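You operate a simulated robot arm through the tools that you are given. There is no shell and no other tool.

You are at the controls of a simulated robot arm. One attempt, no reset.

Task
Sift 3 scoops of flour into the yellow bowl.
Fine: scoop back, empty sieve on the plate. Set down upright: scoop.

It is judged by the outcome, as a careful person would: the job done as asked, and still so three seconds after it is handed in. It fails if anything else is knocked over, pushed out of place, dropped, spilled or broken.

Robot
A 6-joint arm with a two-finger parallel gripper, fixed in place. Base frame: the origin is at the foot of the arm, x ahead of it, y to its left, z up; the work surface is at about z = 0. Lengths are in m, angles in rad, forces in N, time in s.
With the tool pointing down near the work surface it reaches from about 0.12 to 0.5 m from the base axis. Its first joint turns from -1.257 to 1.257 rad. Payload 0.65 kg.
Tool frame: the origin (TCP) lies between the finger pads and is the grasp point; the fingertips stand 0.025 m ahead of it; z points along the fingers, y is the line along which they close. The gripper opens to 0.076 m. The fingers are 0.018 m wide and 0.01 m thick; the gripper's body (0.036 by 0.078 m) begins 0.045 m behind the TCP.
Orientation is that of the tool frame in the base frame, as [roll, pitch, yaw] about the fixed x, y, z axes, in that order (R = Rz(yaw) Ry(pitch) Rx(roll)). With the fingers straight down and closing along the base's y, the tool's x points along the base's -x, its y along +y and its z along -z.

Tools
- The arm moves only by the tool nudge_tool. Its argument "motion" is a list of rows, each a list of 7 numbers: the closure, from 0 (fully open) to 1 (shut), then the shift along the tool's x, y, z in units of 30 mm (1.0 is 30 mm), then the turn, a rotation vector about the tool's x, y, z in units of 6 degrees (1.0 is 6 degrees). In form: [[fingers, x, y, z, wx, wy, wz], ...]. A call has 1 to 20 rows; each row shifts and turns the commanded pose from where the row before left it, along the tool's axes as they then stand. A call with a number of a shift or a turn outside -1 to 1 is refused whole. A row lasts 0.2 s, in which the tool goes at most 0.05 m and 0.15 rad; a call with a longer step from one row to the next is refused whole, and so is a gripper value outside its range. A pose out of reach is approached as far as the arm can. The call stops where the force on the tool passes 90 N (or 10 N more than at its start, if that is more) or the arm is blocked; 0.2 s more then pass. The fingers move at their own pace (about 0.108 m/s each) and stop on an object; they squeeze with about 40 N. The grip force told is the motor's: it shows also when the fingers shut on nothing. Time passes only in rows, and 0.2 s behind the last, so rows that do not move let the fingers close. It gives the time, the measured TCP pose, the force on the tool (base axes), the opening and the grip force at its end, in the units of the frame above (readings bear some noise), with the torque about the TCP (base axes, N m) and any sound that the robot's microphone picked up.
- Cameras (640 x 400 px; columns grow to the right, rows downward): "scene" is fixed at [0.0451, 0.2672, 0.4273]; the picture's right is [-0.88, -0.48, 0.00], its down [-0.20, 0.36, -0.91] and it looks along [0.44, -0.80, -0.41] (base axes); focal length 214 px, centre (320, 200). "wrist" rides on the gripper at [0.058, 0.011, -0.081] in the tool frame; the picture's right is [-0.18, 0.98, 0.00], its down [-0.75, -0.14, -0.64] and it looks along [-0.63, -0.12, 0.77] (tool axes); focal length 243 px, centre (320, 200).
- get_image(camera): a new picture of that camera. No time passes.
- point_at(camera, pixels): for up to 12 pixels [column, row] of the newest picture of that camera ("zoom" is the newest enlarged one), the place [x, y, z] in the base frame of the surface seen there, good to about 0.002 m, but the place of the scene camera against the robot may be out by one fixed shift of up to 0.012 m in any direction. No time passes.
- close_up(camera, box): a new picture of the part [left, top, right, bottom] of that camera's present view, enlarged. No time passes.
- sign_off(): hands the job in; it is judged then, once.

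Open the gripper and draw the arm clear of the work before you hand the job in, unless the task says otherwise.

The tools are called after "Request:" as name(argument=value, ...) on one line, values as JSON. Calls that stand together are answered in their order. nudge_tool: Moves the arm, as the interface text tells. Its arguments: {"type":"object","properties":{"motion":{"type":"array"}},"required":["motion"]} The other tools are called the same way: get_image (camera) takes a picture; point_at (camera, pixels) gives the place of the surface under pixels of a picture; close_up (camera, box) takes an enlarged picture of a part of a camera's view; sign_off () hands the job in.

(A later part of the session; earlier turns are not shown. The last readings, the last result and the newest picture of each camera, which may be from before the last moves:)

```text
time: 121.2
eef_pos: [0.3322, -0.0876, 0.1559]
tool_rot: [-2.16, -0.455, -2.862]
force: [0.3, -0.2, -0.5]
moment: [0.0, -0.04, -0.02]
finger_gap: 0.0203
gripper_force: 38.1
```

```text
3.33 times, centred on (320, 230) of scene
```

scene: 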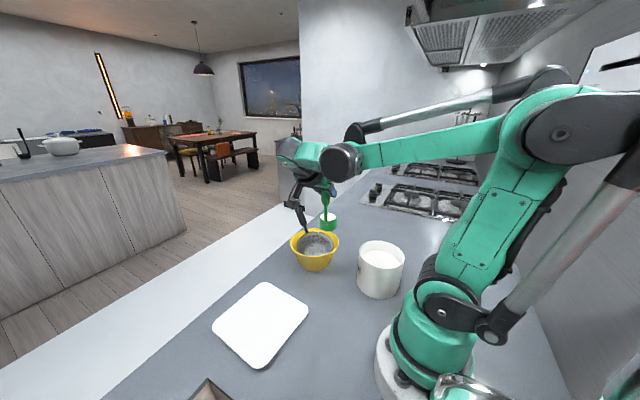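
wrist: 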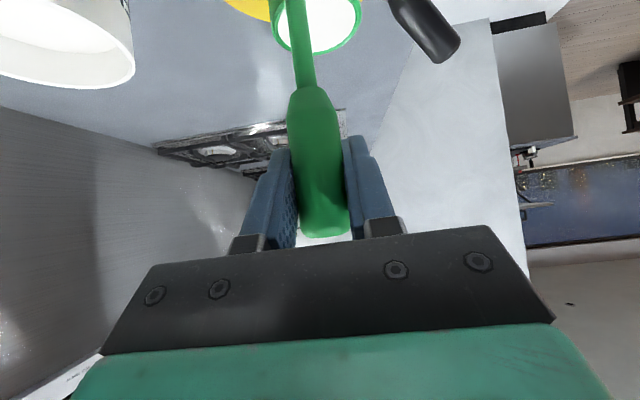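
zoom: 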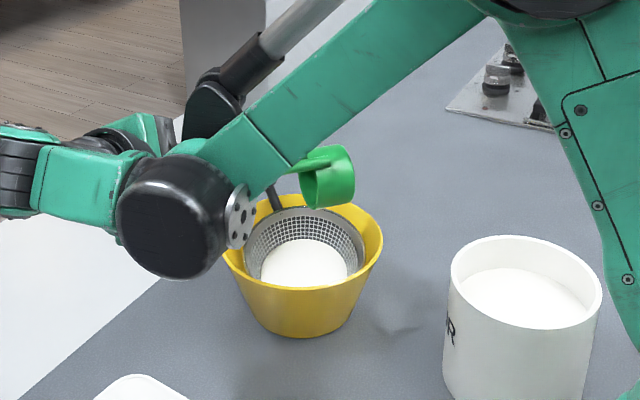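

No stream remains; zoom in to see whether the cup is empty.

Request:
close_up(camera="scene", box=[300, 210, 350, 260])

Request:
get_image(camera="wrist")

```text
8.00 times, centred on (325, 235) of scene
```

zoom: 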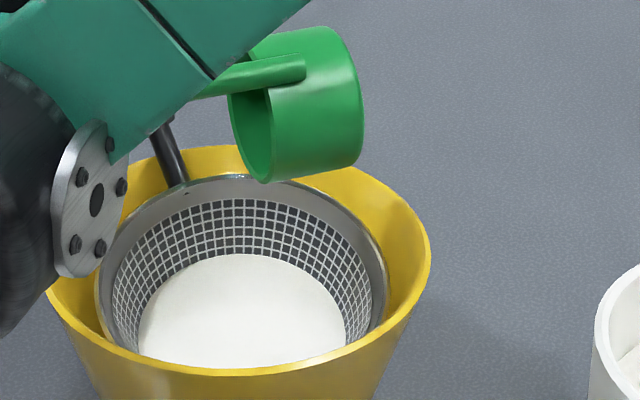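

```text
taken
```

wrist: 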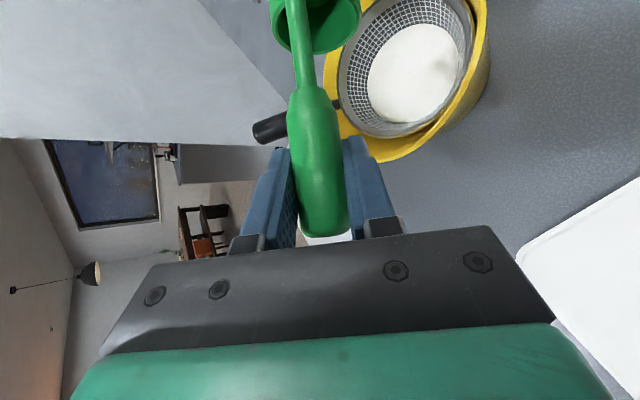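

The cup is empty and all flour lies in the sieve. Reverse the motion back to upright.

Request:
nudge_tool(motion=[[1, 0.121, -0.231, 0.037, -0.332, -0.169, 1], [1, 0.097, -0.243, 0.027, -0.348, -0.134, 1], [1, 0.071, -0.253, 0.017, -0.36, -0.097, 1], [1, 0.044, -0.259, 0.006, -0.368, -0.058, 1], [1, 0.017, -0.262, 0, -0.373, -0.02, 1], [1, 0.065, -0.176, -0.01, 0, 0, 1], [1, 0.047, -0.182, -0.01, 0, 0, 1], [1, 0.027, -0.186, -0.01, 0, 0, 1], [1, 0.008, -0.188, -0.01, 0, 0, 1], [1, -0.012, -0.187, -0.01, 0, 0, 1], [1, 0.038, -0.081, 0, 0, 0, 1], [1, 0.029, -0.085, 0, 0, 0, 1], [1, 0.02, -0.087, 0, 0, 0, 1], [1, 0.011, -0.089, 0, 0, 0, 1], [1, 0.001, -0.09, 0, 0, 0, 1], [1, -0.008, -0.089, 0, 0, 0, 1], [1, -0.017, -0.088, 0, 0, 0, 1], [1, -0.026, -0.086, 0, 0, 0, 1], [1, -0.035, -0.082, 0, 0, 0, 1], [1, -0.044, -0.078, 0, 0, 0, 1]])

Request:
get_image(camera="scene")

```text
time: 125.4
eef_pos: [0.3008, -0.138, 0.2188]
tool_rot: [-3.135, 0.851, 1.569]
force: [-0.7, 0.2, -1.2]
moment: [-0.03, -0.01, -0.01]
finger_gap: 0.0202
gripper_force: 37.4
```

```text
taken
```

scene: 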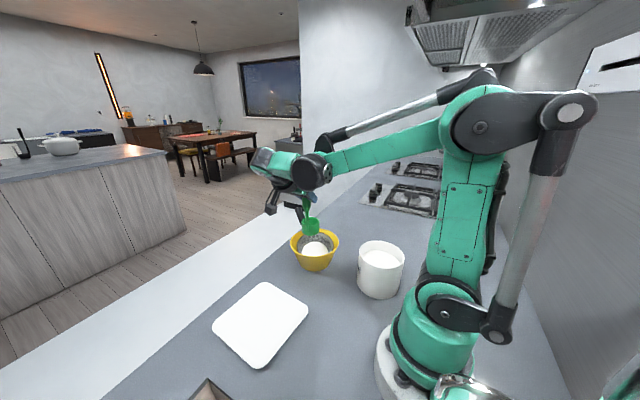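

Upright and empty. Return to the tub the same way (shift, turn −45°, translate).

Request:
nudge_tool(motion=[[1, -0.265, -0.476, 0.019, 0, 0, 0], [1, -0.265, -0.476, 0.019, 0, 0, 0], [1, -0.265, -0.476, 0.019, 0, 0, 0], [1, 0, 0, 0, 0, 0, 0], [1, 0, 0, 0, 0.7, 0, 0.611], [1, 0, 0, 0, 0.7, 0, 0.611], [1, 0, 0, 0, 0.7, 0, 0.611], [1, 0, 0, 0, 0.7, 0, 0.611], [1, 0, 0, 0, 0.7, 0, 0.611], [1, 0, 0, 0, 0.7, 0, 0.611], [1, 0, 0, 0, 0.7, 0, 0.611], [1, 0, 0, 0, 0.7, 0, 0.611], [1, 0, 0, 0, 0, 0, 0]])

Request:
nudge_tool(motion=[[1, -0.33, -0.515, 0.382, 0, 0, 0], [1, -0.33, -0.515, 0.382, 0, 0, 0], [1, -0.33, -0.515, 0.382, 0, 0, 0], [1, -0.33, -0.515, 0.382, 0, 0, 0], [1, -0.33, -0.515, 0.382, 0, 0, 0], [1, -0.33, -0.515, 0.382, 0, 0, 0], [1, 0, 0, 0, 0, 0, 0]])

```text
time: 128.2
eef_pos: [0.2598, -0.1548, 0.235]
tool_rot: [-3.135, 0.856, 0.794]
force: [0.3, 0.4, -0.9]
moment: [0.0, 0.01, 0.03]
finger_gap: 0.0204
gripper_force: 37.8
```

```text
time: 129.8
eef_pos: [0.1295, -0.1543, 0.2358]
tool_rot: [-3.132, 0.856, 0.796]
force: [0.6, 0.1, -0.9]
moment: [0.0, 0.0, 0.0]
finger_gap: 0.0202
gripper_force: 38.1
```

In position over the tub. Dip slightly deeper (TCP z≈0.140) for scoop two, then raise.

Request:
nudge_tool(motion=[[1, 0.5, 0, 0.435, 0, 0, 0], [1, 0.5, 0, 0.435, 0, 0, 0], [1, 0.5, 0, 0.435, 0, 0, 0], [1, 0.3, 0, 0.261, 0, 0, 0], [1, 0.3, 0, 0.261, 0, 0, 0], [1, 0.2, 0, 0.174, 0, 0, 0], [1, 0.11, 0, 0.096, 0, 0, 0], [1, 0, 0, 0, 0, 0, 0]])

Request:
close_up(camera="scene", box=[340, 200, 420, 300])

Request:
nudge_tool(motion=[[1, -0.1, 0, -0.087, 0, 0, 0], [1, -0.2, 0, -0.174, 0, 0, 0], [1, -0.25, 0, -0.217, 0, 0, 0], [1, -0.25, 0, -0.217, 0, 0, 0], [1, -0.25, 0, -0.217, 0, 0, 0], [1, -0.15, 0, -0.13, 0, 0, 0], [1, 0, 0, 0, 0, 0, 0]])

Request:
close_up(camera="scene", box=[340, 200, 420, 300])

```text
time: 131.6
eef_pos: [0.1287, -0.155, 0.1399]
tool_rot: [-3.131, 0.856, 0.794]
force: [0.8, 0.1, -1.5]
moment: [-0.01, -0.02, -0.02]
finger_gap: 0.0202
gripper_force: 37.4
```

```text
4.00 times, centred on (380, 250) of scene
```

zoom: 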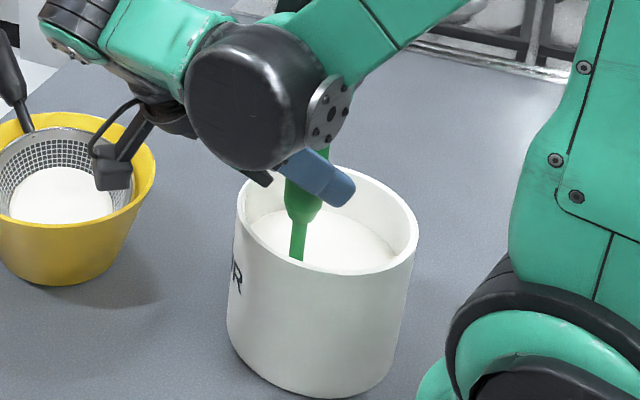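

```text
time: 133.2
eef_pos: [0.1282, -0.1544, 0.1876]
tool_rot: [-3.132, 0.856, 0.796]
force: [-0.2, 0.2, -1.1]
moment: [0.0, -0.04, 0.0]
finger_gap: 0.0204
gripper_force: 37.3
```

```text
4.00 times, centred on (380, 250) of scene
```

zoom: 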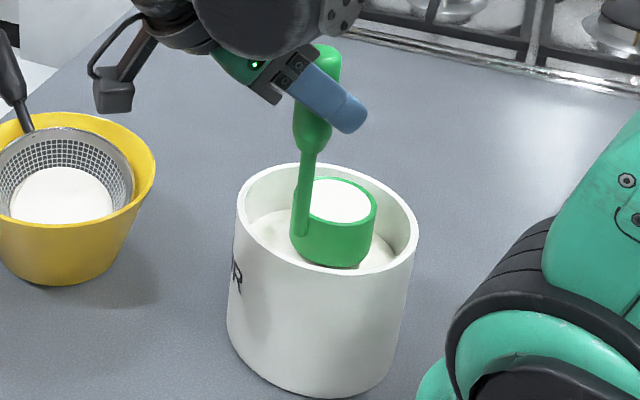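

Second full scoop. Carry it as before: raise, translate, and turn +45°.

Request:
nudge_tool(motion=[[1, -0.15, 0, -0.131, 0, 0, 0], [1, -0.3, 0, -0.261, 0, 0, 0], [1, -0.4, 0, -0.348, 0, 0, 0], [1, -0.26, 0, -0.226, 0, 0, 0], [1, -0.1, 0, -0.087, 0, 0, 0], [1, 0, 0, 0, 0, 0, 0], [1, 0.1, 0.15, -0.12, 0, 0, 0], [1, 0.2, 0.31, -0.23, 0, 0, 0], [1, 0.33, 0.51, -0.38, 0, 0, 0], [1, 0.33, 0.51, -0.38, 0, 0, 0], [1, 0.33, 0.51, -0.38, 0, 0, 0], [1, 0.33, 0.51, -0.38, 0, 0, 0], [1, 0.2, 0.31, -0.23, 0, 0, 0], [1, 0.17, 0.28, -0.19, 0, 0, 0], [1, 0, 0, 0, 0, 0, 0]])

Request:
nudge_tool(motion=[[1, 0, 0, 0, -0.3, 0, -0.262], [1, 0, 0, 0, -0.5, 0, -0.436], [1, 0, 0, 0, -0.7, 0, -0.611], [1, 0, 0, 0, -0.7, 0, -0.611], [1, 0, 0, 0, -0.7, 0, -0.611], [1, 0, 0, 0, -0.7, 0, -0.611], [1, 0, 0, 0, -0.7, 0, -0.611], [1, 0, 0, 0, -0.7, 0, -0.611], [1, 0, 0, 0, -0.4, 0, -0.349], [1, 0, 0, 0, -0.2, 0, -0.175], [1, 0, 0, 0, 0, 0, 0]])

```text
time: 136.4
eef_pos: [0.2588, -0.1549, 0.236]
tool_rot: [-3.136, 0.856, 0.797]
force: [0.5, -0.5, -0.9]
moment: [0.0, -0.02, 0.01]
finger_gap: 0.0205
gripper_force: 37.5
```

```text
time: 138.8
eef_pos: [0.2581, -0.1554, 0.2361]
tool_rot: [-3.132, 0.853, 1.576]
force: [0.3, -0.4, 0.0]
moment: [0.01, -0.05, -0.01]
finger_gap: 0.0203
gripper_force: 37.4
```

Same state as the first time. Move to the pour start and tip in the same way (to −60°, then check).

Request:
nudge_tool(motion=[[1, 0.2, 0.25, 0, 0, 0, 0], [1, 0.36, 0.47, 0, 0, 0, 0], [1, 0.36, 0.47, 0, 0, 0, 0], [1, 0, 0, 0, 0, 0, 0], [1, 0.044, 0.078, 0, 0, 0, -1], [1, 0.035, 0.082, 0, 0, 0, -1], [1, 0.026, 0.086, 0, 0, 0, -1], [1, 0.017, 0.088, 0, 0, 0, -1], [1, 0.008, 0.089, 0, 0, 0, -1], [1, -0.001, 0.09, 0, 0, 0, -1], [1, -0.011, 0.089, 0, 0, 0, -1], [1, -0.02, 0.087, 0, 0, 0, -1], [1, -0.029, 0.085, 0, 0, 0, -1], [1, -0.038, 0.081, 0, 0, 0, -1]])

Request:
close_up(camera="scene", box=[260, 170, 380, 290])

```text
time: 141.8
eef_pos: [0.3177, -0.1286, 0.2032]
tool_rot: [-2.36, 0.379, 2.777]
force: [-0.7, 0.0, -1.0]
moment: [0.03, -0.04, -0.01]
finger_gap: 0.0204
gripper_force: 38.0
```

```text
3.33 times, centred on (320, 230) of scene
```

zoom: 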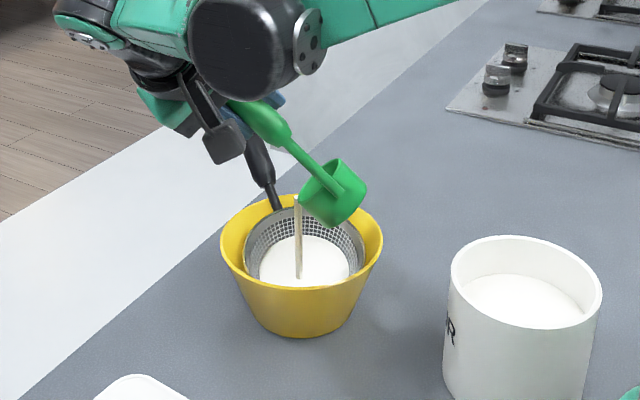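

Stream lands inside the sieve again. Continue to −90° and −120°.

Request:
nudge_tool(motion=[[1, 0.012, 0.187, 0.01, 0, 0, -1], [1, -0.008, 0.188, 0.01, 0, 0, -1], [1, -0.027, 0.186, 0.01, 0, 0, -1], [1, -0.047, 0.182, 0.01, 0, 0, -1], [1, -0.065, 0.176, 0.01, 0, 0, -1], [1, 0, 0, 0, 0, 0, 0], [1, -0.017, 0.262, 0, 0.373, 0.02, -1], [1, -0.044, 0.259, -0.006, 0.368, 0.058, -1], [1, -0.071, 0.253, -0.017, 0.36, 0.097, -1], [1, -0.097, 0.243, -0.027, 0.348, 0.134, -1], [1, -0.121, 0.231, -0.037, 0.332, 0.169, -1], [1, 0, 0, 0, 0, 0, 0], [1, 0, 0, 0, 0, 0, 0]])

Request:
close_up(camera="scene", box=[290, 200, 350, 260])

Request:
get_image(camera="wrist")

```text
time: 144.6
eef_pos: [0.3326, -0.0864, 0.1543]
tool_rot: [-2.16, -0.454, -2.861]
force: [0.0, -0.1, -1.7]
moment: [0.01, -0.02, 0.01]
finger_gap: 0.0207
gripper_force: 37.5
```

```text
6.67 times, centred on (320, 230) of scene
```

zoom: 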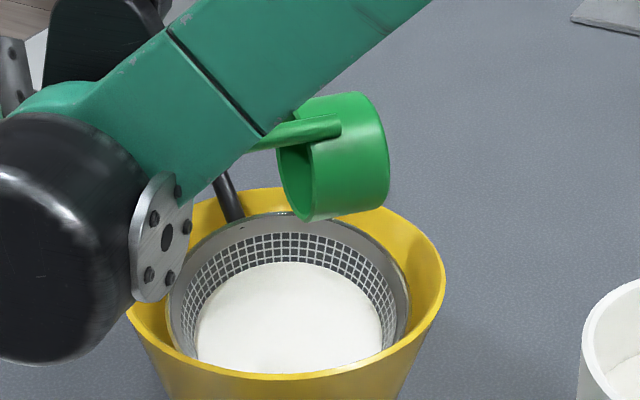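

```text
taken
```

wrist: 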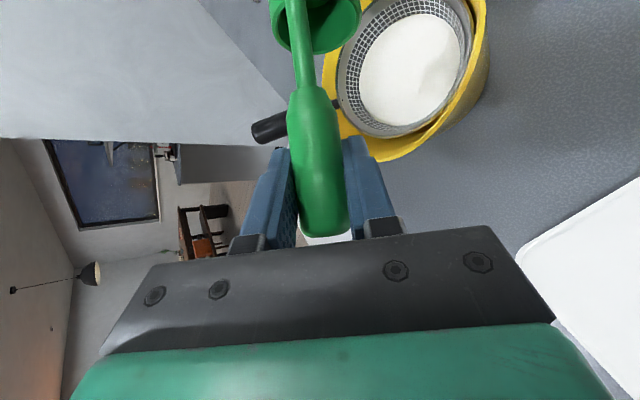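

Second scoop emptied; the sieve still has room for a third. Reverse to upright.

Request:
nudge_tool(motion=[[1, 0.121, -0.231, 0.037, -0.332, -0.169, 1], [1, 0.097, -0.243, 0.027, -0.348, -0.134, 1], [1, 0.071, -0.253, 0.017, -0.36, -0.097, 1], [1, 0.044, -0.259, 0.006, -0.368, -0.058, 1], [1, 0.017, -0.262, 0, -0.373, -0.02, 1], [1, 0.065, -0.176, -0.01, 0, 0, 1], [1, 0.047, -0.182, -0.01, 0, 0, 1], [1, 0.027, -0.186, -0.01, 0, 0, 1], [1, 0.008, -0.188, -0.01, 0, 0, 1], [1, -0.012, -0.187, -0.01, 0, 0, 1], [1, 0.038, -0.081, 0, 0, 0, 1], [1, 0.029, -0.085, 0, 0, 0, 1], [1, 0.02, -0.087, 0, 0, 0, 1], [1, 0.011, -0.089, 0, 0, 0, 1], [1, 0.001, -0.09, 0, 0, 0, 1], [1, -0.008, -0.089, 0, 0, 0, 1], [1, -0.017, -0.088, 0, 0, 0, 1], [1, -0.026, -0.086, 0, 0, 0, 1], [1, -0.035, -0.082, 0, 0, 0, 1], [1, -0.044, -0.078, 0, 0, 0, 1]])

Request:
nudge_tool(motion=[[1, -0.265, -0.476, 0.019, 0, 0, 0], [1, -0.265, -0.476, 0.019, 0, 0, 0], [1, -0.265, -0.476, 0.019, 0, 0, 0], [1, 0, 0, 0, 0, 0, 0], [1, 0, 0, 0, 0.7, 0, 0.611], [1, 0, 0, 0, 0.7, 0, 0.611], [1, 0, 0, 0, 0.7, 0, 0.611], [1, 0, 0, 0, 0.7, 0, 0.611], [1, 0, 0, 0, 0.7, 0, 0.611], [1, 0, 0, 0, 0.7, 0, 0.611], [1, 0, 0, 0, 0.7, 0, 0.611], [1, 0, 0, 0, 0.7, 0, 0.611], [1, 0, 0, 0, 0, 0, 0]])

Request:
nudge_tool(motion=[[1, -0.33, -0.515, 0.382, 0, 0, 0], [1, -0.33, -0.515, 0.382, 0, 0, 0], [1, -0.33, -0.515, 0.382, 0, 0, 0], [1, -0.33, -0.515, 0.382, 0, 0, 0], [1, -0.33, -0.515, 0.382, 0, 0, 0], [1, -0.33, -0.515, 0.382, 0, 0, 0], [1, 0, 0, 0, 0, 0, 0]])

Request:
close_up(camera="scene", box=[340, 200, 420, 300])

```text
time: 148.8
eef_pos: [0.3022, -0.1383, 0.2173]
tool_rot: [-3.137, 0.852, 1.571]
force: [-0.3, -0.6, 0.0]
moment: [0.0, 0.01, -0.01]
finger_gap: 0.0203
gripper_force: 37.7
```

```text
time: 151.6
eef_pos: [0.2591, -0.1553, 0.2354]
tool_rot: [-3.133, 0.853, 0.794]
force: [0.3, -0.5, -0.4]
moment: [0.05, 0.01, -0.02]
finger_gap: 0.0205
gripper_force: 37.5
```

```text
time: 153.2
eef_pos: [0.1307, -0.1542, 0.2348]
tool_rot: [-3.135, 0.856, 0.795]
force: [-0.7, 0.2, -0.2]
moment: [0.01, -0.02, -0.01]
finger_gap: 0.0203
gripper_force: 38.2
```

```text
4.00 times, centred on (380, 250) of scene
```

zoom: 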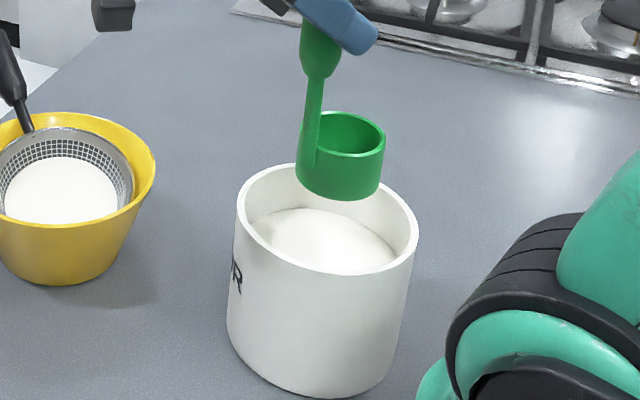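

Flour level has dropped; measure it to choose the third dip's depth.

Request:
point_at(camera="zoom", pixels=[[300, 235], [340, 250], [280, 230], [240, 205], [415, 235]])

```text
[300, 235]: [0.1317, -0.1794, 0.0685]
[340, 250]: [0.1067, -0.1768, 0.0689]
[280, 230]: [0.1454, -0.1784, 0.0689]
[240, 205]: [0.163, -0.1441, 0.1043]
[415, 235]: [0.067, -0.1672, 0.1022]
```

Surface ≈0.062 true. Dip to TCP z≈0.136 (lip ~9 mm under), then raise.

Request:
nudge_tool(motion=[[1, 0.5, 0, 0.435, 0, 0, 0], [1, 0.5, 0, 0.435, 0, 0, 0], [1, 0.5, 0, 0.435, 0, 0, 0], [1, 0.3, 0, 0.261, 0, 0, 0], [1, 0.3, 0, 0.261, 0, 0, 0], [1, 0.2, 0, 0.174, 0, 0, 0], [1, 0.18, 0, 0.157, 0, 0, 0], [1, 0, 0, 0, 0, 0, 0]])

Request:
nudge_tool(motion=[[1, -0.1, 0, -0.087, 0, 0, 0], [1, -0.2, 0, -0.174, 0, 0, 0], [1, -0.25, 0, -0.217, 0, 0, 0], [1, -0.25, 0, -0.217, 0, 0, 0], [1, -0.25, 0, -0.217, 0, 0, 0], [1, -0.22, 0, -0.19, 0, 0, 0], [1, 0, 0, 0, 0, 0, 0]])

Request:
close_up(camera="scene", box=[340, 200, 420, 300])

```text
time: 155.0
eef_pos: [0.1304, -0.1546, 0.1366]
tool_rot: [-3.135, 0.856, 0.797]
force: [0.0, 0.7, -1.4]
moment: [-0.01, 0.02, -0.01]
finger_gap: 0.0205
gripper_force: 37.4
```

```text
time: 156.6
eef_pos: [0.1309, -0.1546, 0.1873]
tool_rot: [-3.134, 0.855, 0.796]
force: [-1.0, -0.3, -1.0]
moment: [0.04, -0.01, 0.01]
finger_gap: 0.0205
gripper_force: 37.8
```

```text
4.00 times, centred on (380, 250) of scene
```

zoom: 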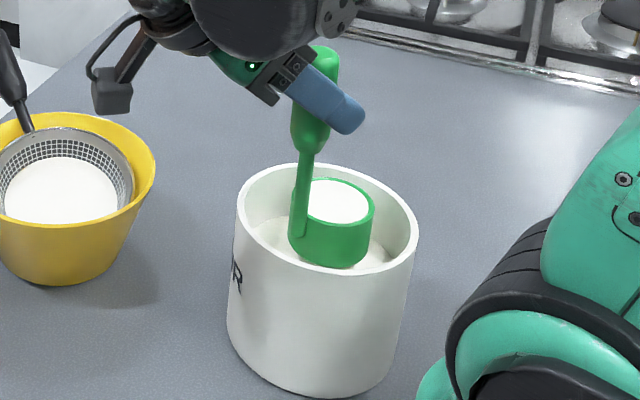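

Third full scoop. Carry as before.

Request:
nudge_tool(motion=[[1, -0.15, 0, -0.131, 0, 0, 0], [1, -0.3, 0, -0.261, 0, 0, 0], [1, -0.4, 0, -0.348, 0, 0, 0], [1, -0.26, 0, -0.226, 0, 0, 0], [1, -0.1, 0, -0.087, 0, 0, 0], [1, 0, 0, 0, 0, 0, 0], [1, 0.1, 0.15, -0.12, 0, 0, 0], [1, 0.2, 0.31, -0.23, 0, 0, 0], [1, 0.33, 0.5, -0.38, 0, 0, 0], [1, 0.33, 0.5, -0.38, 0, 0, 0], [1, 0.33, 0.5, -0.38, 0, 0, 0], [1, 0.31, 0.49, -0.36, 0, 0, 0], [1, 0.18, 0.29, -0.21, 0, 0, 0], [1, 0.15, 0.24, -0.16, 0, 0, 0], [1, 0, 0, 0, 0, 0, 0]])

Request:
nudge_tool(motion=[[1, 0, 0, 0, -0.3, 0, -0.262], [1, 0, 0, 0, -0.5, 0, -0.436], [1, 0, 0, 0, -0.7, 0, -0.611], [1, 0, 0, 0, -0.7, 0, -0.611], [1, 0, 0, 0, -0.7, 0, -0.611], [1, 0, 0, 0, -0.7, 0, -0.611], [1, 0, 0, 0, -0.7, 0, -0.611], [1, 0, 0, 0, -0.7, 0, -0.611], [1, 0, 0, 0, -0.4, 0, -0.349], [1, 0, 0, 0, -0.2, 0, -0.175], [1, 0, 0, 0, 0, 0, 0]])

```text
time: 159.8
eef_pos: [0.2543, -0.1556, 0.2334]
tool_rot: [-3.134, 0.855, 0.796]
force: [-0.8, 0.5, -1.3]
moment: [0.01, 0.0, 0.02]
finger_gap: 0.0204
gripper_force: 37.4
```

```text
time: 162.2
eef_pos: [0.256, -0.1556, 0.234]
tool_rot: [-3.133, 0.853, 1.576]
force: [-0.2, -1.4, -0.4]
moment: [-0.01, 0.01, 0.01]
finger_gap: 0.0205
gripper_force: 37.9
```

2 mm short in x; compensate in the approach shift, then tip to −60°.

Request:
nudge_tool(motion=[[1, 0.19, 0.28, 0, 0, 0, 0], [1, 0.34, 0.49, 0, 0, 0, 0], [1, 0.34, 0.49, 0, 0, 0, 0], [1, 0, 0, 0, 0, 0, 0], [1, 0.044, 0.078, 0, 0, 0, -1], [1, 0.035, 0.082, 0, 0, 0, -1], [1, 0.026, 0.086, 0, 0, 0, -1], [1, 0.017, 0.088, 0, 0, 0, -1], [1, 0.008, 0.089, 0, 0, 0, -1], [1, -0.001, 0.09, 0, 0, 0, -1], [1, -0.011, 0.089, 0, 0, 0, -1], [1, -0.02, 0.087, 0, 0, 0, -1], [1, -0.029, 0.085, 0, 0, 0, -1], [1, -0.038, 0.081, 0, 0, 0, -1]])

Request:
close_up(camera="scene", box=[260, 170, 380, 290])

```text
time: 165.2
eef_pos: [0.3164, -0.1285, 0.2034]
tool_rot: [-2.36, 0.38, 2.775]
force: [-0.4, -0.1, -0.9]
moment: [0.04, -0.04, -0.02]
finger_gap: 0.0204
gripper_force: 37.4
```

```text
3.33 times, centred on (320, 230) of scene
```

zoom: 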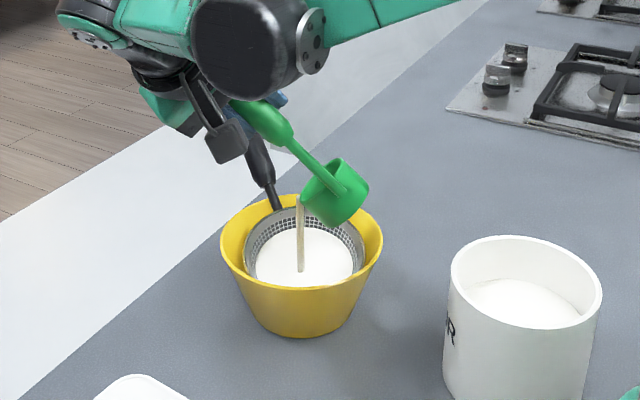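

Good stream, sieve not overfull. Finish tipping.

Request:
nudge_tool(motion=[[1, 0.012, 0.187, 0.01, 0, 0, -1], [1, -0.008, 0.188, 0.01, 0, 0, -1], [1, -0.027, 0.186, 0.01, 0, 0, -1], [1, -0.047, 0.182, 0.01, 0, 0, -1], [1, -0.065, 0.176, 0.01, 0, 0, -1], [1, 0, 0, 0, 0, 0, 0], [1, -0.017, 0.262, 0, 0.373, 0.02, -1], [1, -0.044, 0.259, -0.006, 0.368, 0.058, -1], [1, -0.071, 0.253, -0.017, 0.36, 0.097, -1], [1, -0.097, 0.243, -0.027, 0.348, 0.134, -1], [1, -0.121, 0.231, -0.037, 0.332, 0.169, -1], [1, 0, 0, 0, 0, 0, 0], [1, 0, 0, 0, 0, 0, 0]])

Request:
close_up(camera="scene", box=[290, 200, 350, 260])

Request:
get_image(camera="wrist")

```text
time: 168.0
eef_pos: [0.3305, -0.0872, 0.1542]
tool_rot: [-2.16, -0.455, -2.862]
force: [-0.2, 0.5, -1.4]
moment: [0.05, -0.04, 0.03]
finger_gap: 0.0205
gripper_force: 37.4
```

```text
6.67 times, centred on (320, 230) of scene
```

zoom: 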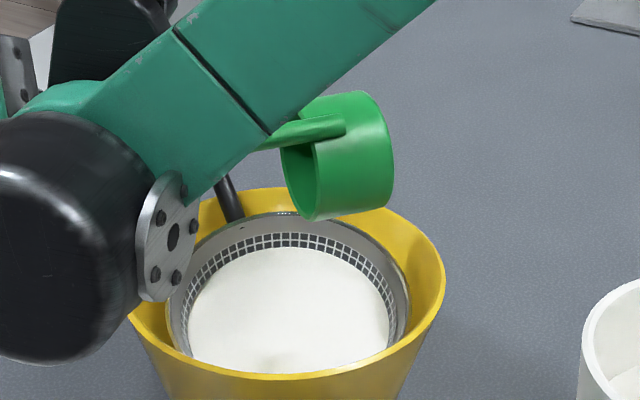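

```text
taken
```

wrist: 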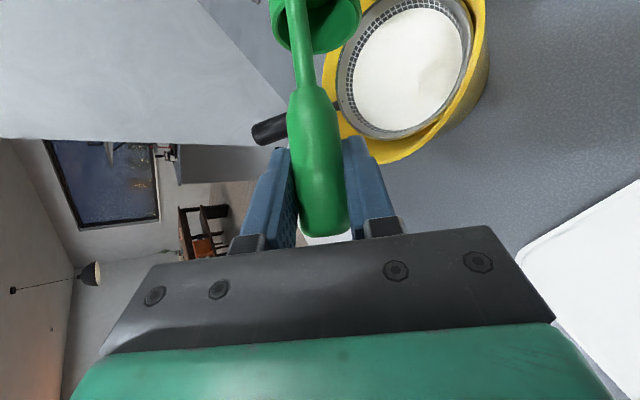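

Three scoops are in the sieve; cup empty. Reverse to upright, then carry the scoop back toward its spot.

Request:
nudge_tool(motion=[[1, 0.121, -0.231, 0.037, -0.332, -0.169, 1], [1, 0.097, -0.243, 0.027, -0.348, -0.134, 1], [1, 0.071, -0.253, 0.017, -0.36, -0.097, 1], [1, 0.044, -0.259, 0.006, -0.368, -0.058, 1], [1, 0.017, -0.262, 0, -0.373, -0.02, 1], [1, 0.065, -0.176, -0.01, 0, 0, 1], [1, 0.047, -0.182, -0.01, 0, 0, 1], [1, 0.027, -0.186, -0.01, 0, 0, 1], [1, 0.008, -0.188, -0.01, 0, 0, 1], [1, -0.012, -0.187, -0.01, 0, 0, 1], [1, 0.038, -0.081, 0, 0, 0, 1], [1, 0.029, -0.085, 0, 0, 0, 1], [1, 0.02, -0.087, 0, 0, 0, 1], [1, 0.011, -0.089, 0, 0, 0, 1], [1, 0.001, -0.09, 0, 0, 0, 1], [1, -0.008, -0.089, 0, 0, 0, 1], [1, -0.017, -0.088, 0, 0, 0, 1], [1, -0.026, -0.086, 0, 0, 0, 1], [1, -0.035, -0.082, 0, 0, 0, 1], [1, -0.044, -0.078, 0, 0, 0, 1]])

Request:
nudge_tool(motion=[[1, -0.4, 0, -0.35, 0, 0, 0], [1, -0.4, 0, -0.35, 0, 0, 0], [1, 0.455, -0.745, -0.52, 0, 0, 0], [1, 0.455, -0.745, -0.52, 0, 0, 0], [1, 0.455, -0.745, -0.52, 0, 0, 0], [1, 0.455, -0.745, -0.52, 0, 0, 0], [1, 0.455, -0.745, -0.52, 0, 0, 0], [1, 0.455, -0.745, -0.52, 0, 0, 0], [1, 0, 0, 0, 0, 0, 0]])

Request:
get_image(camera="scene")

```text
time: 172.2
eef_pos: [0.3015, -0.1389, 0.2186]
tool_rot: [-3.137, 0.853, 1.57]
force: [0.2, -0.2, -0.2]
moment: [-0.04, 0.0, 0.01]
finger_gap: 0.0205
gripper_force: 37.7
```

```text
time: 174.2
eef_pos: [0.1687, -0.0144, 0.2504]
tool_rot: [-3.134, 0.852, 1.574]
force: [0.3, -0.9, -0.4]
moment: [0.02, 0.03, -0.02]
finger_gap: 0.0203
gripper_force: 37.5
```

```text
taken
```

scene: 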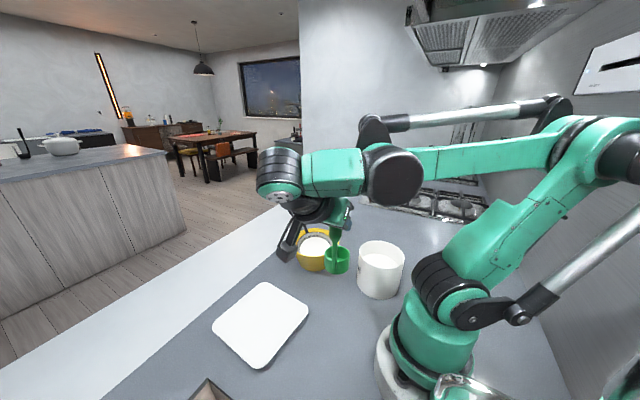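

Exactly above its original place. Lower to ~8 mm above the table.

Request:
nudge_tool(motion=[[1, 0.6, 0, 0.525, 0, 0, 0], [1, 0.7, 0, 0.613, 0, 0, 0], [1, 0.7, 0, 0.613, 0, 0, 0], [1, 0.7, 0, 0.613, 0, 0, 0], [1, 0.44, 0, 0.385, 0, 0, 0], [1, 0, 0, 0, 0, 0, 0]])

Request:
close_up(camera="scene", box=[290, 230, 390, 340])

Request:
get_image(camera="wrist")

```text
time: 175.6
eef_pos: [0.1659, -0.0142, 0.1254]
tool_rot: [-3.133, 0.851, 1.575]
force: [0.1, 0.7, -0.9]
moment: [0.03, 0.02, 0.05]
finger_gap: 0.0203
gripper_force: 37.8
```

```text
3.64 times, centred on (340, 285) of scene
```

zoom: 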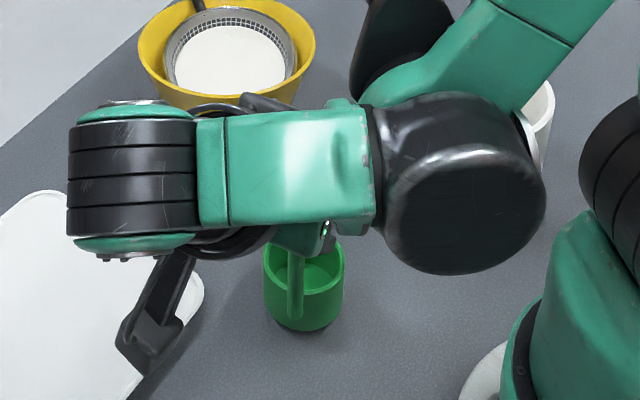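

```text
taken
```

wrist: 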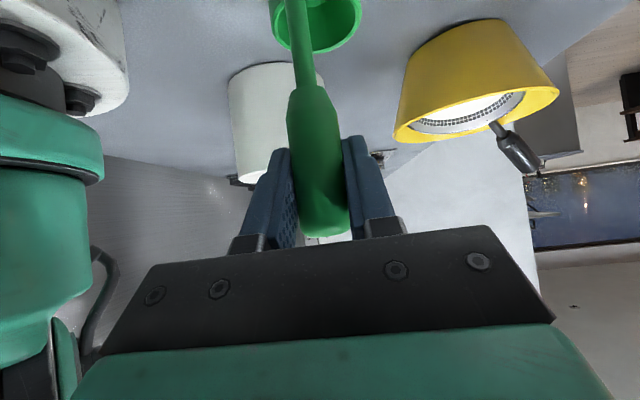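

Lower in small steps until the table carries it.

Request:
nudge_tool(motion=[[1, 0.07, 0, 0.061, 0, 0, 0], [1, 0.05, 0, 0.044, 0, 0, 0], [1, 0.03, 0, 0.026, 0, 0, 0], [1, 0, 0, 0, 0, 0, 0]])

Request:
nudge_tool(motion=[[1, 0.025, 0, 0.022, 0, 0, 0], [1, 0, 0, 0, 0, 0, 0]])

```text
time: 176.6
eef_pos: [0.1677, -0.0128, 0.1187]
tool_rot: [-3.135, 0.853, 1.574]
force: [-0.6, 0.7, 2.2]
moment: [0.04, -0.04, -0.01]
finger_gap: 0.0203
gripper_force: 37.9
```

```text
time: 177.2
eef_pos: [0.165, -0.0139, 0.1176]
tool_rot: [-3.134, 0.854, 1.573]
force: [-2.7, 4.5, 26.6]
moment: [-0.2, -0.07, -0.05]
finger_gap: 0.0204
gripper_force: 37.5
```

Contact with the table; back off ~0.8 mm to unload, then open gently.

Request:
nudge_tool(motion=[[1, -0.02, 0, -0.018, 0, 0, 0], [1, 0, 0, 0, 0, 0, 0]])

Request:
nudge_tool(motion=[[0.72, 0, 0, 0, 0, 0, 0], [0.7, 0, 0, 0, 0, 0, 0], [0.67, 0, 0, 0, 0, 0, 0], [0.6, 0, 0, 0, 0, 0, 0], [0.4, 0, 0, 0, 0, 0, 0], [0, 0, 0, 0, 0, 0, 0], [0, 0, 0, 0, 0, 0, 0]])

Request:
get_image(camera="wrist")

Request:
close_up(camera="scene", box=[290, 230, 390, 340])

```text
time: 177.8
eef_pos: [0.1667, -0.0139, 0.1192]
tool_rot: [-3.133, 0.849, 1.577]
force: [0.0, -1.5, 1.3]
moment: [-0.24, -0.1, 0.01]
finger_gap: 0.0203
gripper_force: 37.7
```

```text
time: 179.4
eef_pos: [0.1661, -0.0144, 0.1191]
tool_rot: [-3.133, 0.852, 1.575]
force: [-0.4, -0.1, 0.7]
moment: [-0.01, 0.02, -0.01]
finger_gap: 0.0761
gripper_force: 0.1
```

```text
taken
```

wrist: 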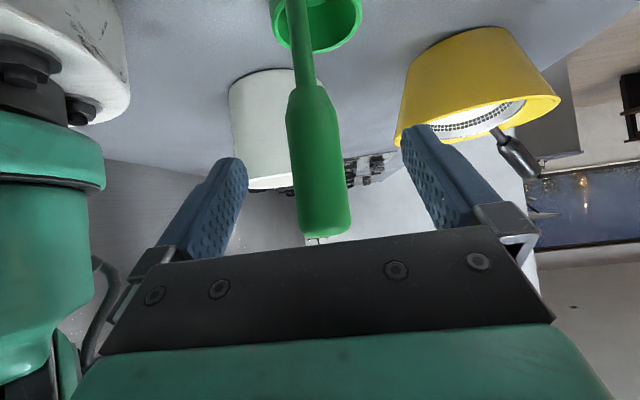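

```text
3.64 times, centred on (340, 285) of scene
```

zoom: 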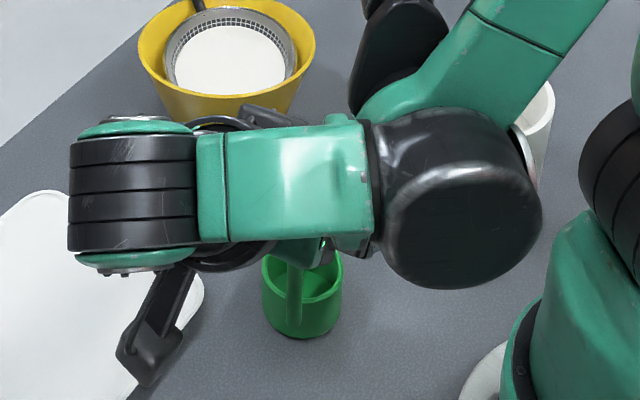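

Scoop stands upright. Raise straight up clear of it and check.

Request:
nudge_tool(motion=[[0, -0.3, 0, -0.262, 0, 0, 0], [0, -0.6, 0, -0.525, 0, 0, 0], [0, -0.7, 0, -0.613, 0, 0, 0], [0, -0.7, 0, -0.613, 0, 0, 0], [0, -0.7, 0, -0.613, 0, 0, 0], [0, -0.3, 0, -0.262, 0, 0, 0], [0, 0, 0, 0, 0, 0, 0]])

Request:
get_image(camera="scene")

```text
time: 181.0
eef_pos: [0.1671, -0.0146, 0.251]
tool_rot: [-3.133, 0.851, 1.575]
force: [-0.4, 0.1, 0.7]
moment: [0.0, -0.01, 0.0]
finger_gap: 0.0761
gripper_force: 0.0
```

```text
taken
```

scene: 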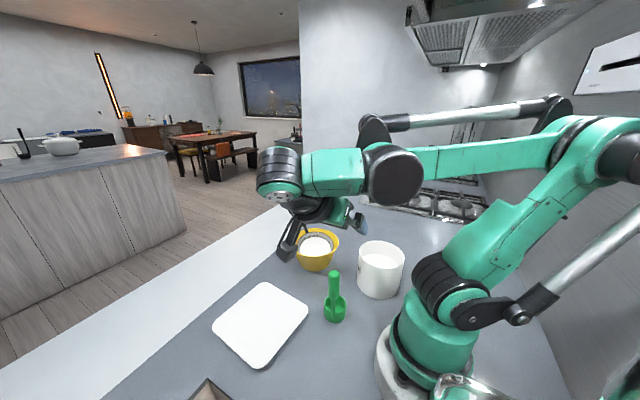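

Scoop is back in place, upright. Untilt the tool, yaw toward the sieve handle heading, and move to view it.

Request:
nudge_tool(motion=[[0, 0, 0, 0, 0, 1, 0], [0, 0, 0, 0, 0, 1, 0], [0, 0, 0, 0, 0, 1, 0], [0, 0, 0, 0, 0, 1, 0], [0, 0, 0, 0, 0, 1, 0], [0, 0, 0, 0, 0, 1, 0], [0, 0, 0, 0, 0, 1, 0], [0, 0, 0, 0, 0, 1, 0], [0, 0, 0, 0, 0, 0.13, 0], [0, 0, 0, 0, 0, 0, -1], [0, 0, 0, 0, 0, 0, -1], [0, 0, 0, 0, 0, 0, -1], [0, 0, 0, 0, 0, 0, -1], [0, 0, 0, 0, 0, 0, -1], [0, 0, 0, 0, 0, 0, -1], [0, 0, 0, 0, 0, 0, -1], [0, 0, 0, 0, 0, 0, -1], [0, 0, 0, 0, 0, 0, -1], [0, 0, 0, 0, 0, 0, -1]])

```text
time: 185.0
eef_pos: [0.1679, -0.0126, 0.2505]
tool_rot: [-3.139, -0.006, 2.617]
force: [-0.2, 0.1, -0.7]
moment: [0.05, 0.0, -0.01]
finger_gap: 0.0761
gripper_force: 0.2
```

Move above the sieve/bowl region at z 0.25.

Request:
nudge_tool(motion=[[0, -0.981, -0.309, 0, 0, 0, 0], [0, -0.981, -0.309, 0, 0, 0, 0], [0, -0.981, -0.309, 0, 0, 0, 0], [0, -0.981, -0.309, 0, 0, 0, 0], [0, -0.981, -0.309, 0, 0, 0, 0], [0, -0.981, -0.309, 0, 0, 0, 0], [0, -0.981, -0.309, 0, 0, 0, 0], [0, -0.981, -0.309, 0, 0, 0, 0], [0, 0, 0, 0, 0, 0, 0]])

Request:
close_up(camera="wrist", box=[220, 0, 420, 180])

```text
time: 187.0
eef_pos: [0.3335, -0.1974, 0.2491]
tool_rot: [-3.137, -0.005, 2.615]
force: [0.8, -0.3, 0.5]
moment: [0.0, -0.03, 0.0]
finger_gap: 0.0762
gripper_force: 0.1
```

```text
2.22 times, centred on (320, 90) of wrist
```

zoom: 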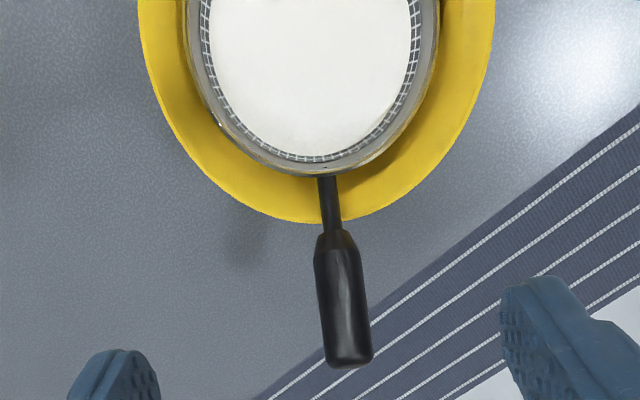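

Request:
point_at(camera="zoom", pixels=[[329, 200], [336, 245], [340, 280], [344, 310], [347, 340], [349, 355], [318, 290], [364, 290], [315, 165], [320, 150], [310, 100]])

```text
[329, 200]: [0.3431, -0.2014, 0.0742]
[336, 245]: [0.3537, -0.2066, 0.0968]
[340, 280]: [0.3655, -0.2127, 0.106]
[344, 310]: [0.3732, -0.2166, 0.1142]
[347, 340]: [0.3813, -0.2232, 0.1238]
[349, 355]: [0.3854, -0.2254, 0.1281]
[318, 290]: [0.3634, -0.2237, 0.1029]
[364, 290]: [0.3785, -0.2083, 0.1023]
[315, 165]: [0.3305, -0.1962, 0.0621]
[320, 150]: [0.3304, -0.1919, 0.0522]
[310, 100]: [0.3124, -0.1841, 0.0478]
```

Handle axis at about (0.375,-0.2185,0.104), azimuth −31°, slope ~40°. Approach with an 11° tilt as at release, stopping 1 cm short.

Request:
nudge_tool(motion=[[0, -0.45, 0.04, 0.78, 0, 0, 0], [0, -0.45, 0.04, 0.78, 0, 0, 0], [0, 0, 0, 0, 0, -0.94, 0], [0, 0, 0, 0, 0, -0.94, 0], [0, 0, 0, 0.8, 0, 0, 0], [0, 0, 0, 0.8, 0, 0, 0], [0, 0, 0, 0.8, 0, 0, 0], [0, 0, 0, 0.5, 0, 0, 0], [0, 0, 0, 0, 0, 0, 0]])

Request:
get_image(camera="wrist")

Request:
close_up(camera="scene", box=[260, 180, 360, 280])

```text
time: 189.0
eef_pos: [0.3717, -0.2171, 0.1175]
tool_rot: [-3.138, 0.192, 2.618]
force: [0.4, 0.4, 0.9]
moment: [0.0, -0.01, -0.03]
finger_gap: 0.0761
gripper_force: 0.0
```

```text
taken
```

wrist: 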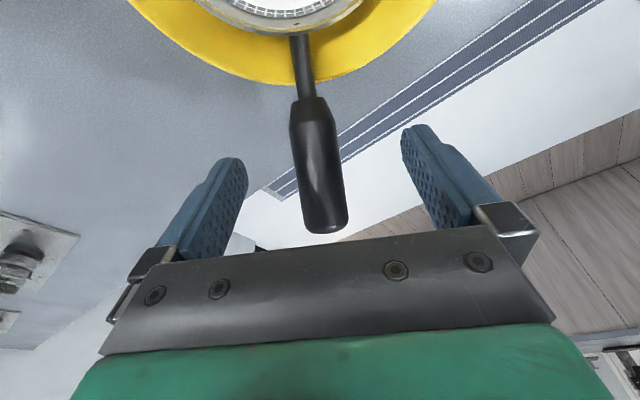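

```text
4.00 times, centred on (310, 230) of scene
```

zoom: 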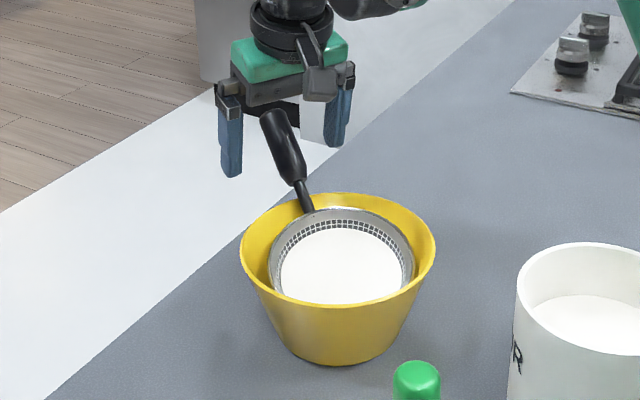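

Handle is centred. Lower the last 13 mm and close gently.

Request:
nudge_tool(motion=[[0, 0, 0, 0.25, 0, 0, 0], [0, 0, 0, 0.18, 0, 0, 0], [0, 0, 0, 0, 0, 0, 0], [0.5, 0, 0, 0, 0, 0, 0], [0.65, 0, 0, 0, 0, 0, 0], [0.72, 0, 0, 0, 0, 0, 0], [0.8, 0, 0, 0, 0, 0, 0], [1, 0, 0, 0, 0, 0, 0], [1, 0, 0, 0, 0, 0, 0]])

Request:
get_image(camera="wrist")

Request:
close_up(camera="scene", box=[260, 180, 360, 280])

```text
time: 191.0
eef_pos: [0.374, -0.2186, 0.1044]
tool_rot: [-3.138, 0.193, 2.616]
force: [-0.3, -0.3, 1.3]
moment: [-0.04, -0.01, 0.14]
finger_gap: 0.021
gripper_force: 37.8
```

```text
taken
```

wrist: 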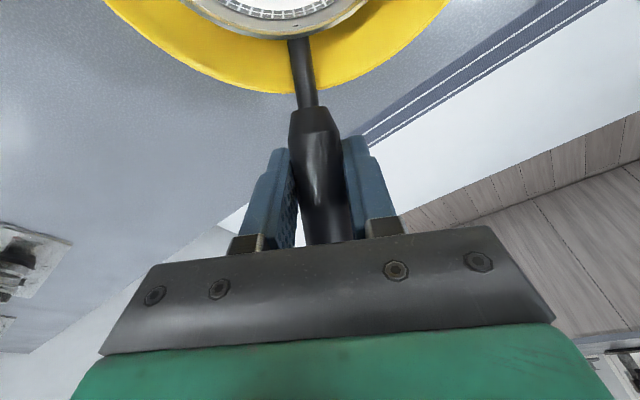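

```text
4.00 times, centred on (310, 230) of scene
```

zoom: 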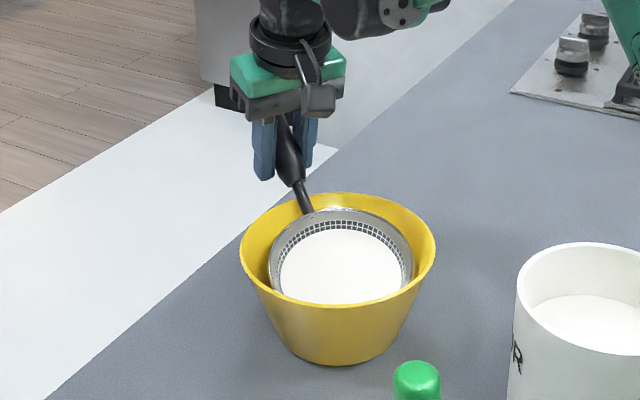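

Gripped (21 mm). Lift straight up 4 cm slowly, then level the basket by ~10°.

Request:
nudge_tool(motion=[[1, -0.02, 0, -0.1, 0, 0, 0], [1, -0.04, 0, -0.2, 0, 0, 0], [1, -0.06, 0, -0.3, 0, 0, 0], [1, -0.06, 0, -0.35, 0, 0, 0], [1, -0.06, 0, -0.35, 0, 0, 0], [1, 0, 0, 0, 0, 0, 0]])

Request:
close_up(camera="scene", box=[260, 180, 360, 280])

```text
time: 192.4
eef_pos: [0.3732, -0.2172, 0.1437]
tool_rot: [-3.139, 0.192, 2.616]
force: [0.3, 0.3, -2.5]
moment: [-0.05, -0.1, -0.02]
finger_gap: 0.0212
gripper_force: 38.4
```

```text
4.00 times, centred on (310, 230) of scene
```

zoom: 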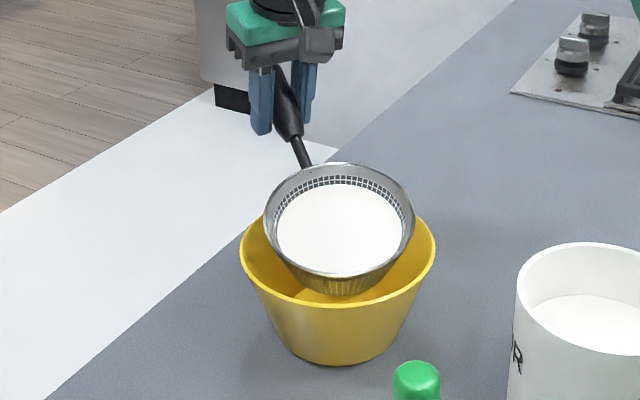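

No sag. Level the basket and look at its position over the bowl.

Request:
nudge_tool(motion=[[1, 0, 0, 0, 0, 0.4, 0], [1, 0, 0, 0, 0, 0.4, 0], [1, 0, 0, 0, 0, 0.4, 0], [1, 0, 0, 0, 0, 0.4, 0], [1, -0.2, 0, 0, 0, 0, 0], [1, 0, 0, 0, 0, 0, 0]])

Request:
close_up(camera="scene", box=[260, 180, 360, 280])

Request:
close_up(camera="wrist", box=[170, 0, 410, 150])

```text
time: 193.8
eef_pos: [0.3792, -0.2206, 0.1439]
tool_rot: [-3.138, 0.023, 2.616]
force: [0.2, 0.7, -2.1]
moment: [-0.09, -0.14, 0.01]
finger_gap: 0.0209
gripper_force: 38.2
```

```text
4.00 times, centred on (310, 230) of scene
```

zoom: 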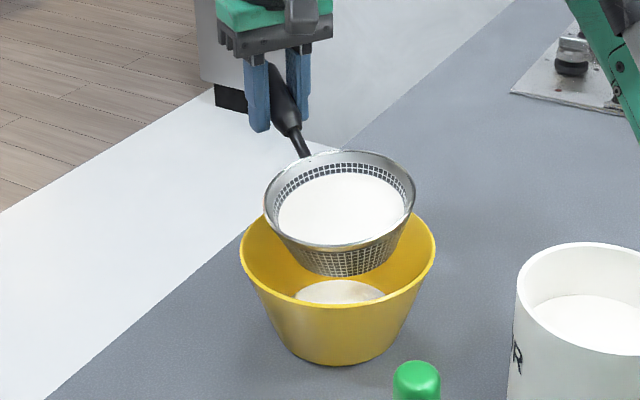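

```text
2.67 times, centred on (290, 75) of wrist
```

zoom: 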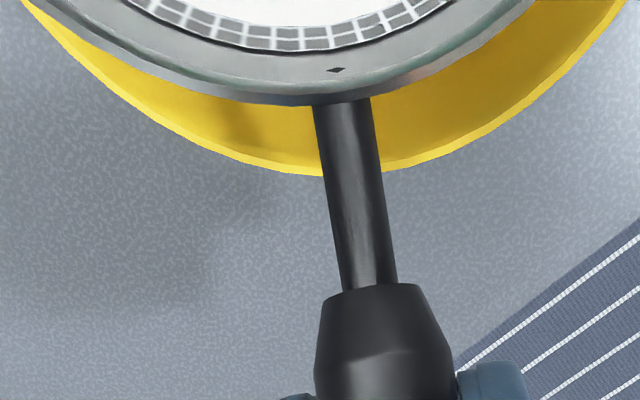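

Flour is already sifting into the bowl. Shake gently side to side (±6–8 mm) above the bowl centre.

Request:
nudge_tool(motion=[[1, 0, 0.2, 0, 0, 0, 0], [1, 0, -0.4, 0, 0, 0, 0], [1, 0, 0.4, 0, 0, 0, 0], [1, 0, -0.4, 0, 0, 0, 0], [1, 0, 0.4, 0, 0, 0, 0], [1, 0, -0.4, 0, 0, 0, 0], [1, 0, 0.4, 0, 0, 0, 0], [1, 0, -0.4, 0, 0, 0, 0], [1, 0, 0.4, 0, 0, 0, 0], [1, 0, -0.4, 0, 0, 0, 0], [1, 0, 0.4, 0, 0, 0, 0], [1, 0, -0.4, 0, 0, 0, 0], [1, 0, 0.4, 0, 0, 0, 0], [1, 0, -0.4, 0, 0, 0, 0], [1, 0, 0.2, 0, 0, 0, 0]])

Request:
close_up(camera="scene", box=[260, 180, 360, 280])

```text
time: 197.0
eef_pos: [0.3797, -0.2208, 0.1432]
tool_rot: [-3.137, 0.025, 2.616]
force: [-0.2, 0.2, -1.0]
moment: [-0.05, -0.12, 0.0]
finger_gap: 0.0206
gripper_force: 37.9
```

```text
4.00 times, centred on (310, 230) of scene
```

zoom: 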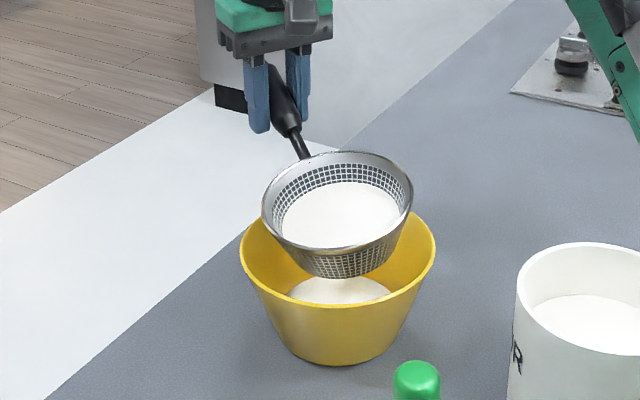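

Level in the sieve is dropping and the bowl fills. Keep shaking.

Request:
nudge_tool(motion=[[1, 0, 0.25, 0, 0, 0, 0], [1, 0, -0.5, 0, 0, 0, 0], [1, 0, 0.5, 0, 0, 0, 0], [1, 0, -0.5, 0, 0, 0, 0], [1, 0, 0.5, 0, 0, 0, 0], [1, 0, -0.5, 0, 0, 0, 0], [1, 0, 0.5, 0, 0, 0, 0], [1, 0, -0.5, 0, 0, 0, 0], [1, 0, 0.5, 0, 0, 0, 0], [1, 0, -0.5, 0, 0, 0, 0], [1, 0, 0.5, 0, 0, 0, 0], [1, 0, -0.5, 0, 0, 0, 0], [1, 0, 0.5, 0, 0, 0, 0], [1, 0, -0.5, 0, 0, 0, 0], [1, 0, 0.5, 0, 0, 0, 0], [1, 0, -0.5, 0, 0, 0, 0], [1, 0, 0.5, 0, 0, 0, 0], [1, 0, -0.5, 0, 0, 0, 0], [1, 0, 0.25, 0, 0, 0, 0], [1, 0, 0, 0, 0, 0, 0]])

Request:
close_up(camera="scene", box=[260, 180, 360, 280])

```text
time: 201.2
eef_pos: [0.3785, -0.2208, 0.1452]
tool_rot: [-3.138, 0.025, 2.617]
force: [-0.2, 1.3, -1.4]
moment: [-0.04, -0.1, 0.02]
finger_gap: 0.0207
gripper_force: 37.3
```

```text
4.00 times, centred on (310, 230) of scene
```

zoom: 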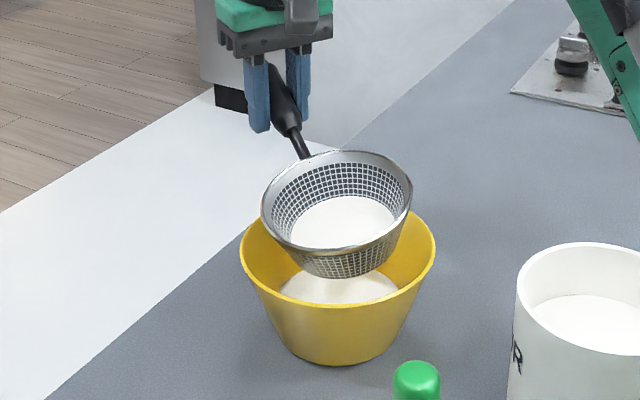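

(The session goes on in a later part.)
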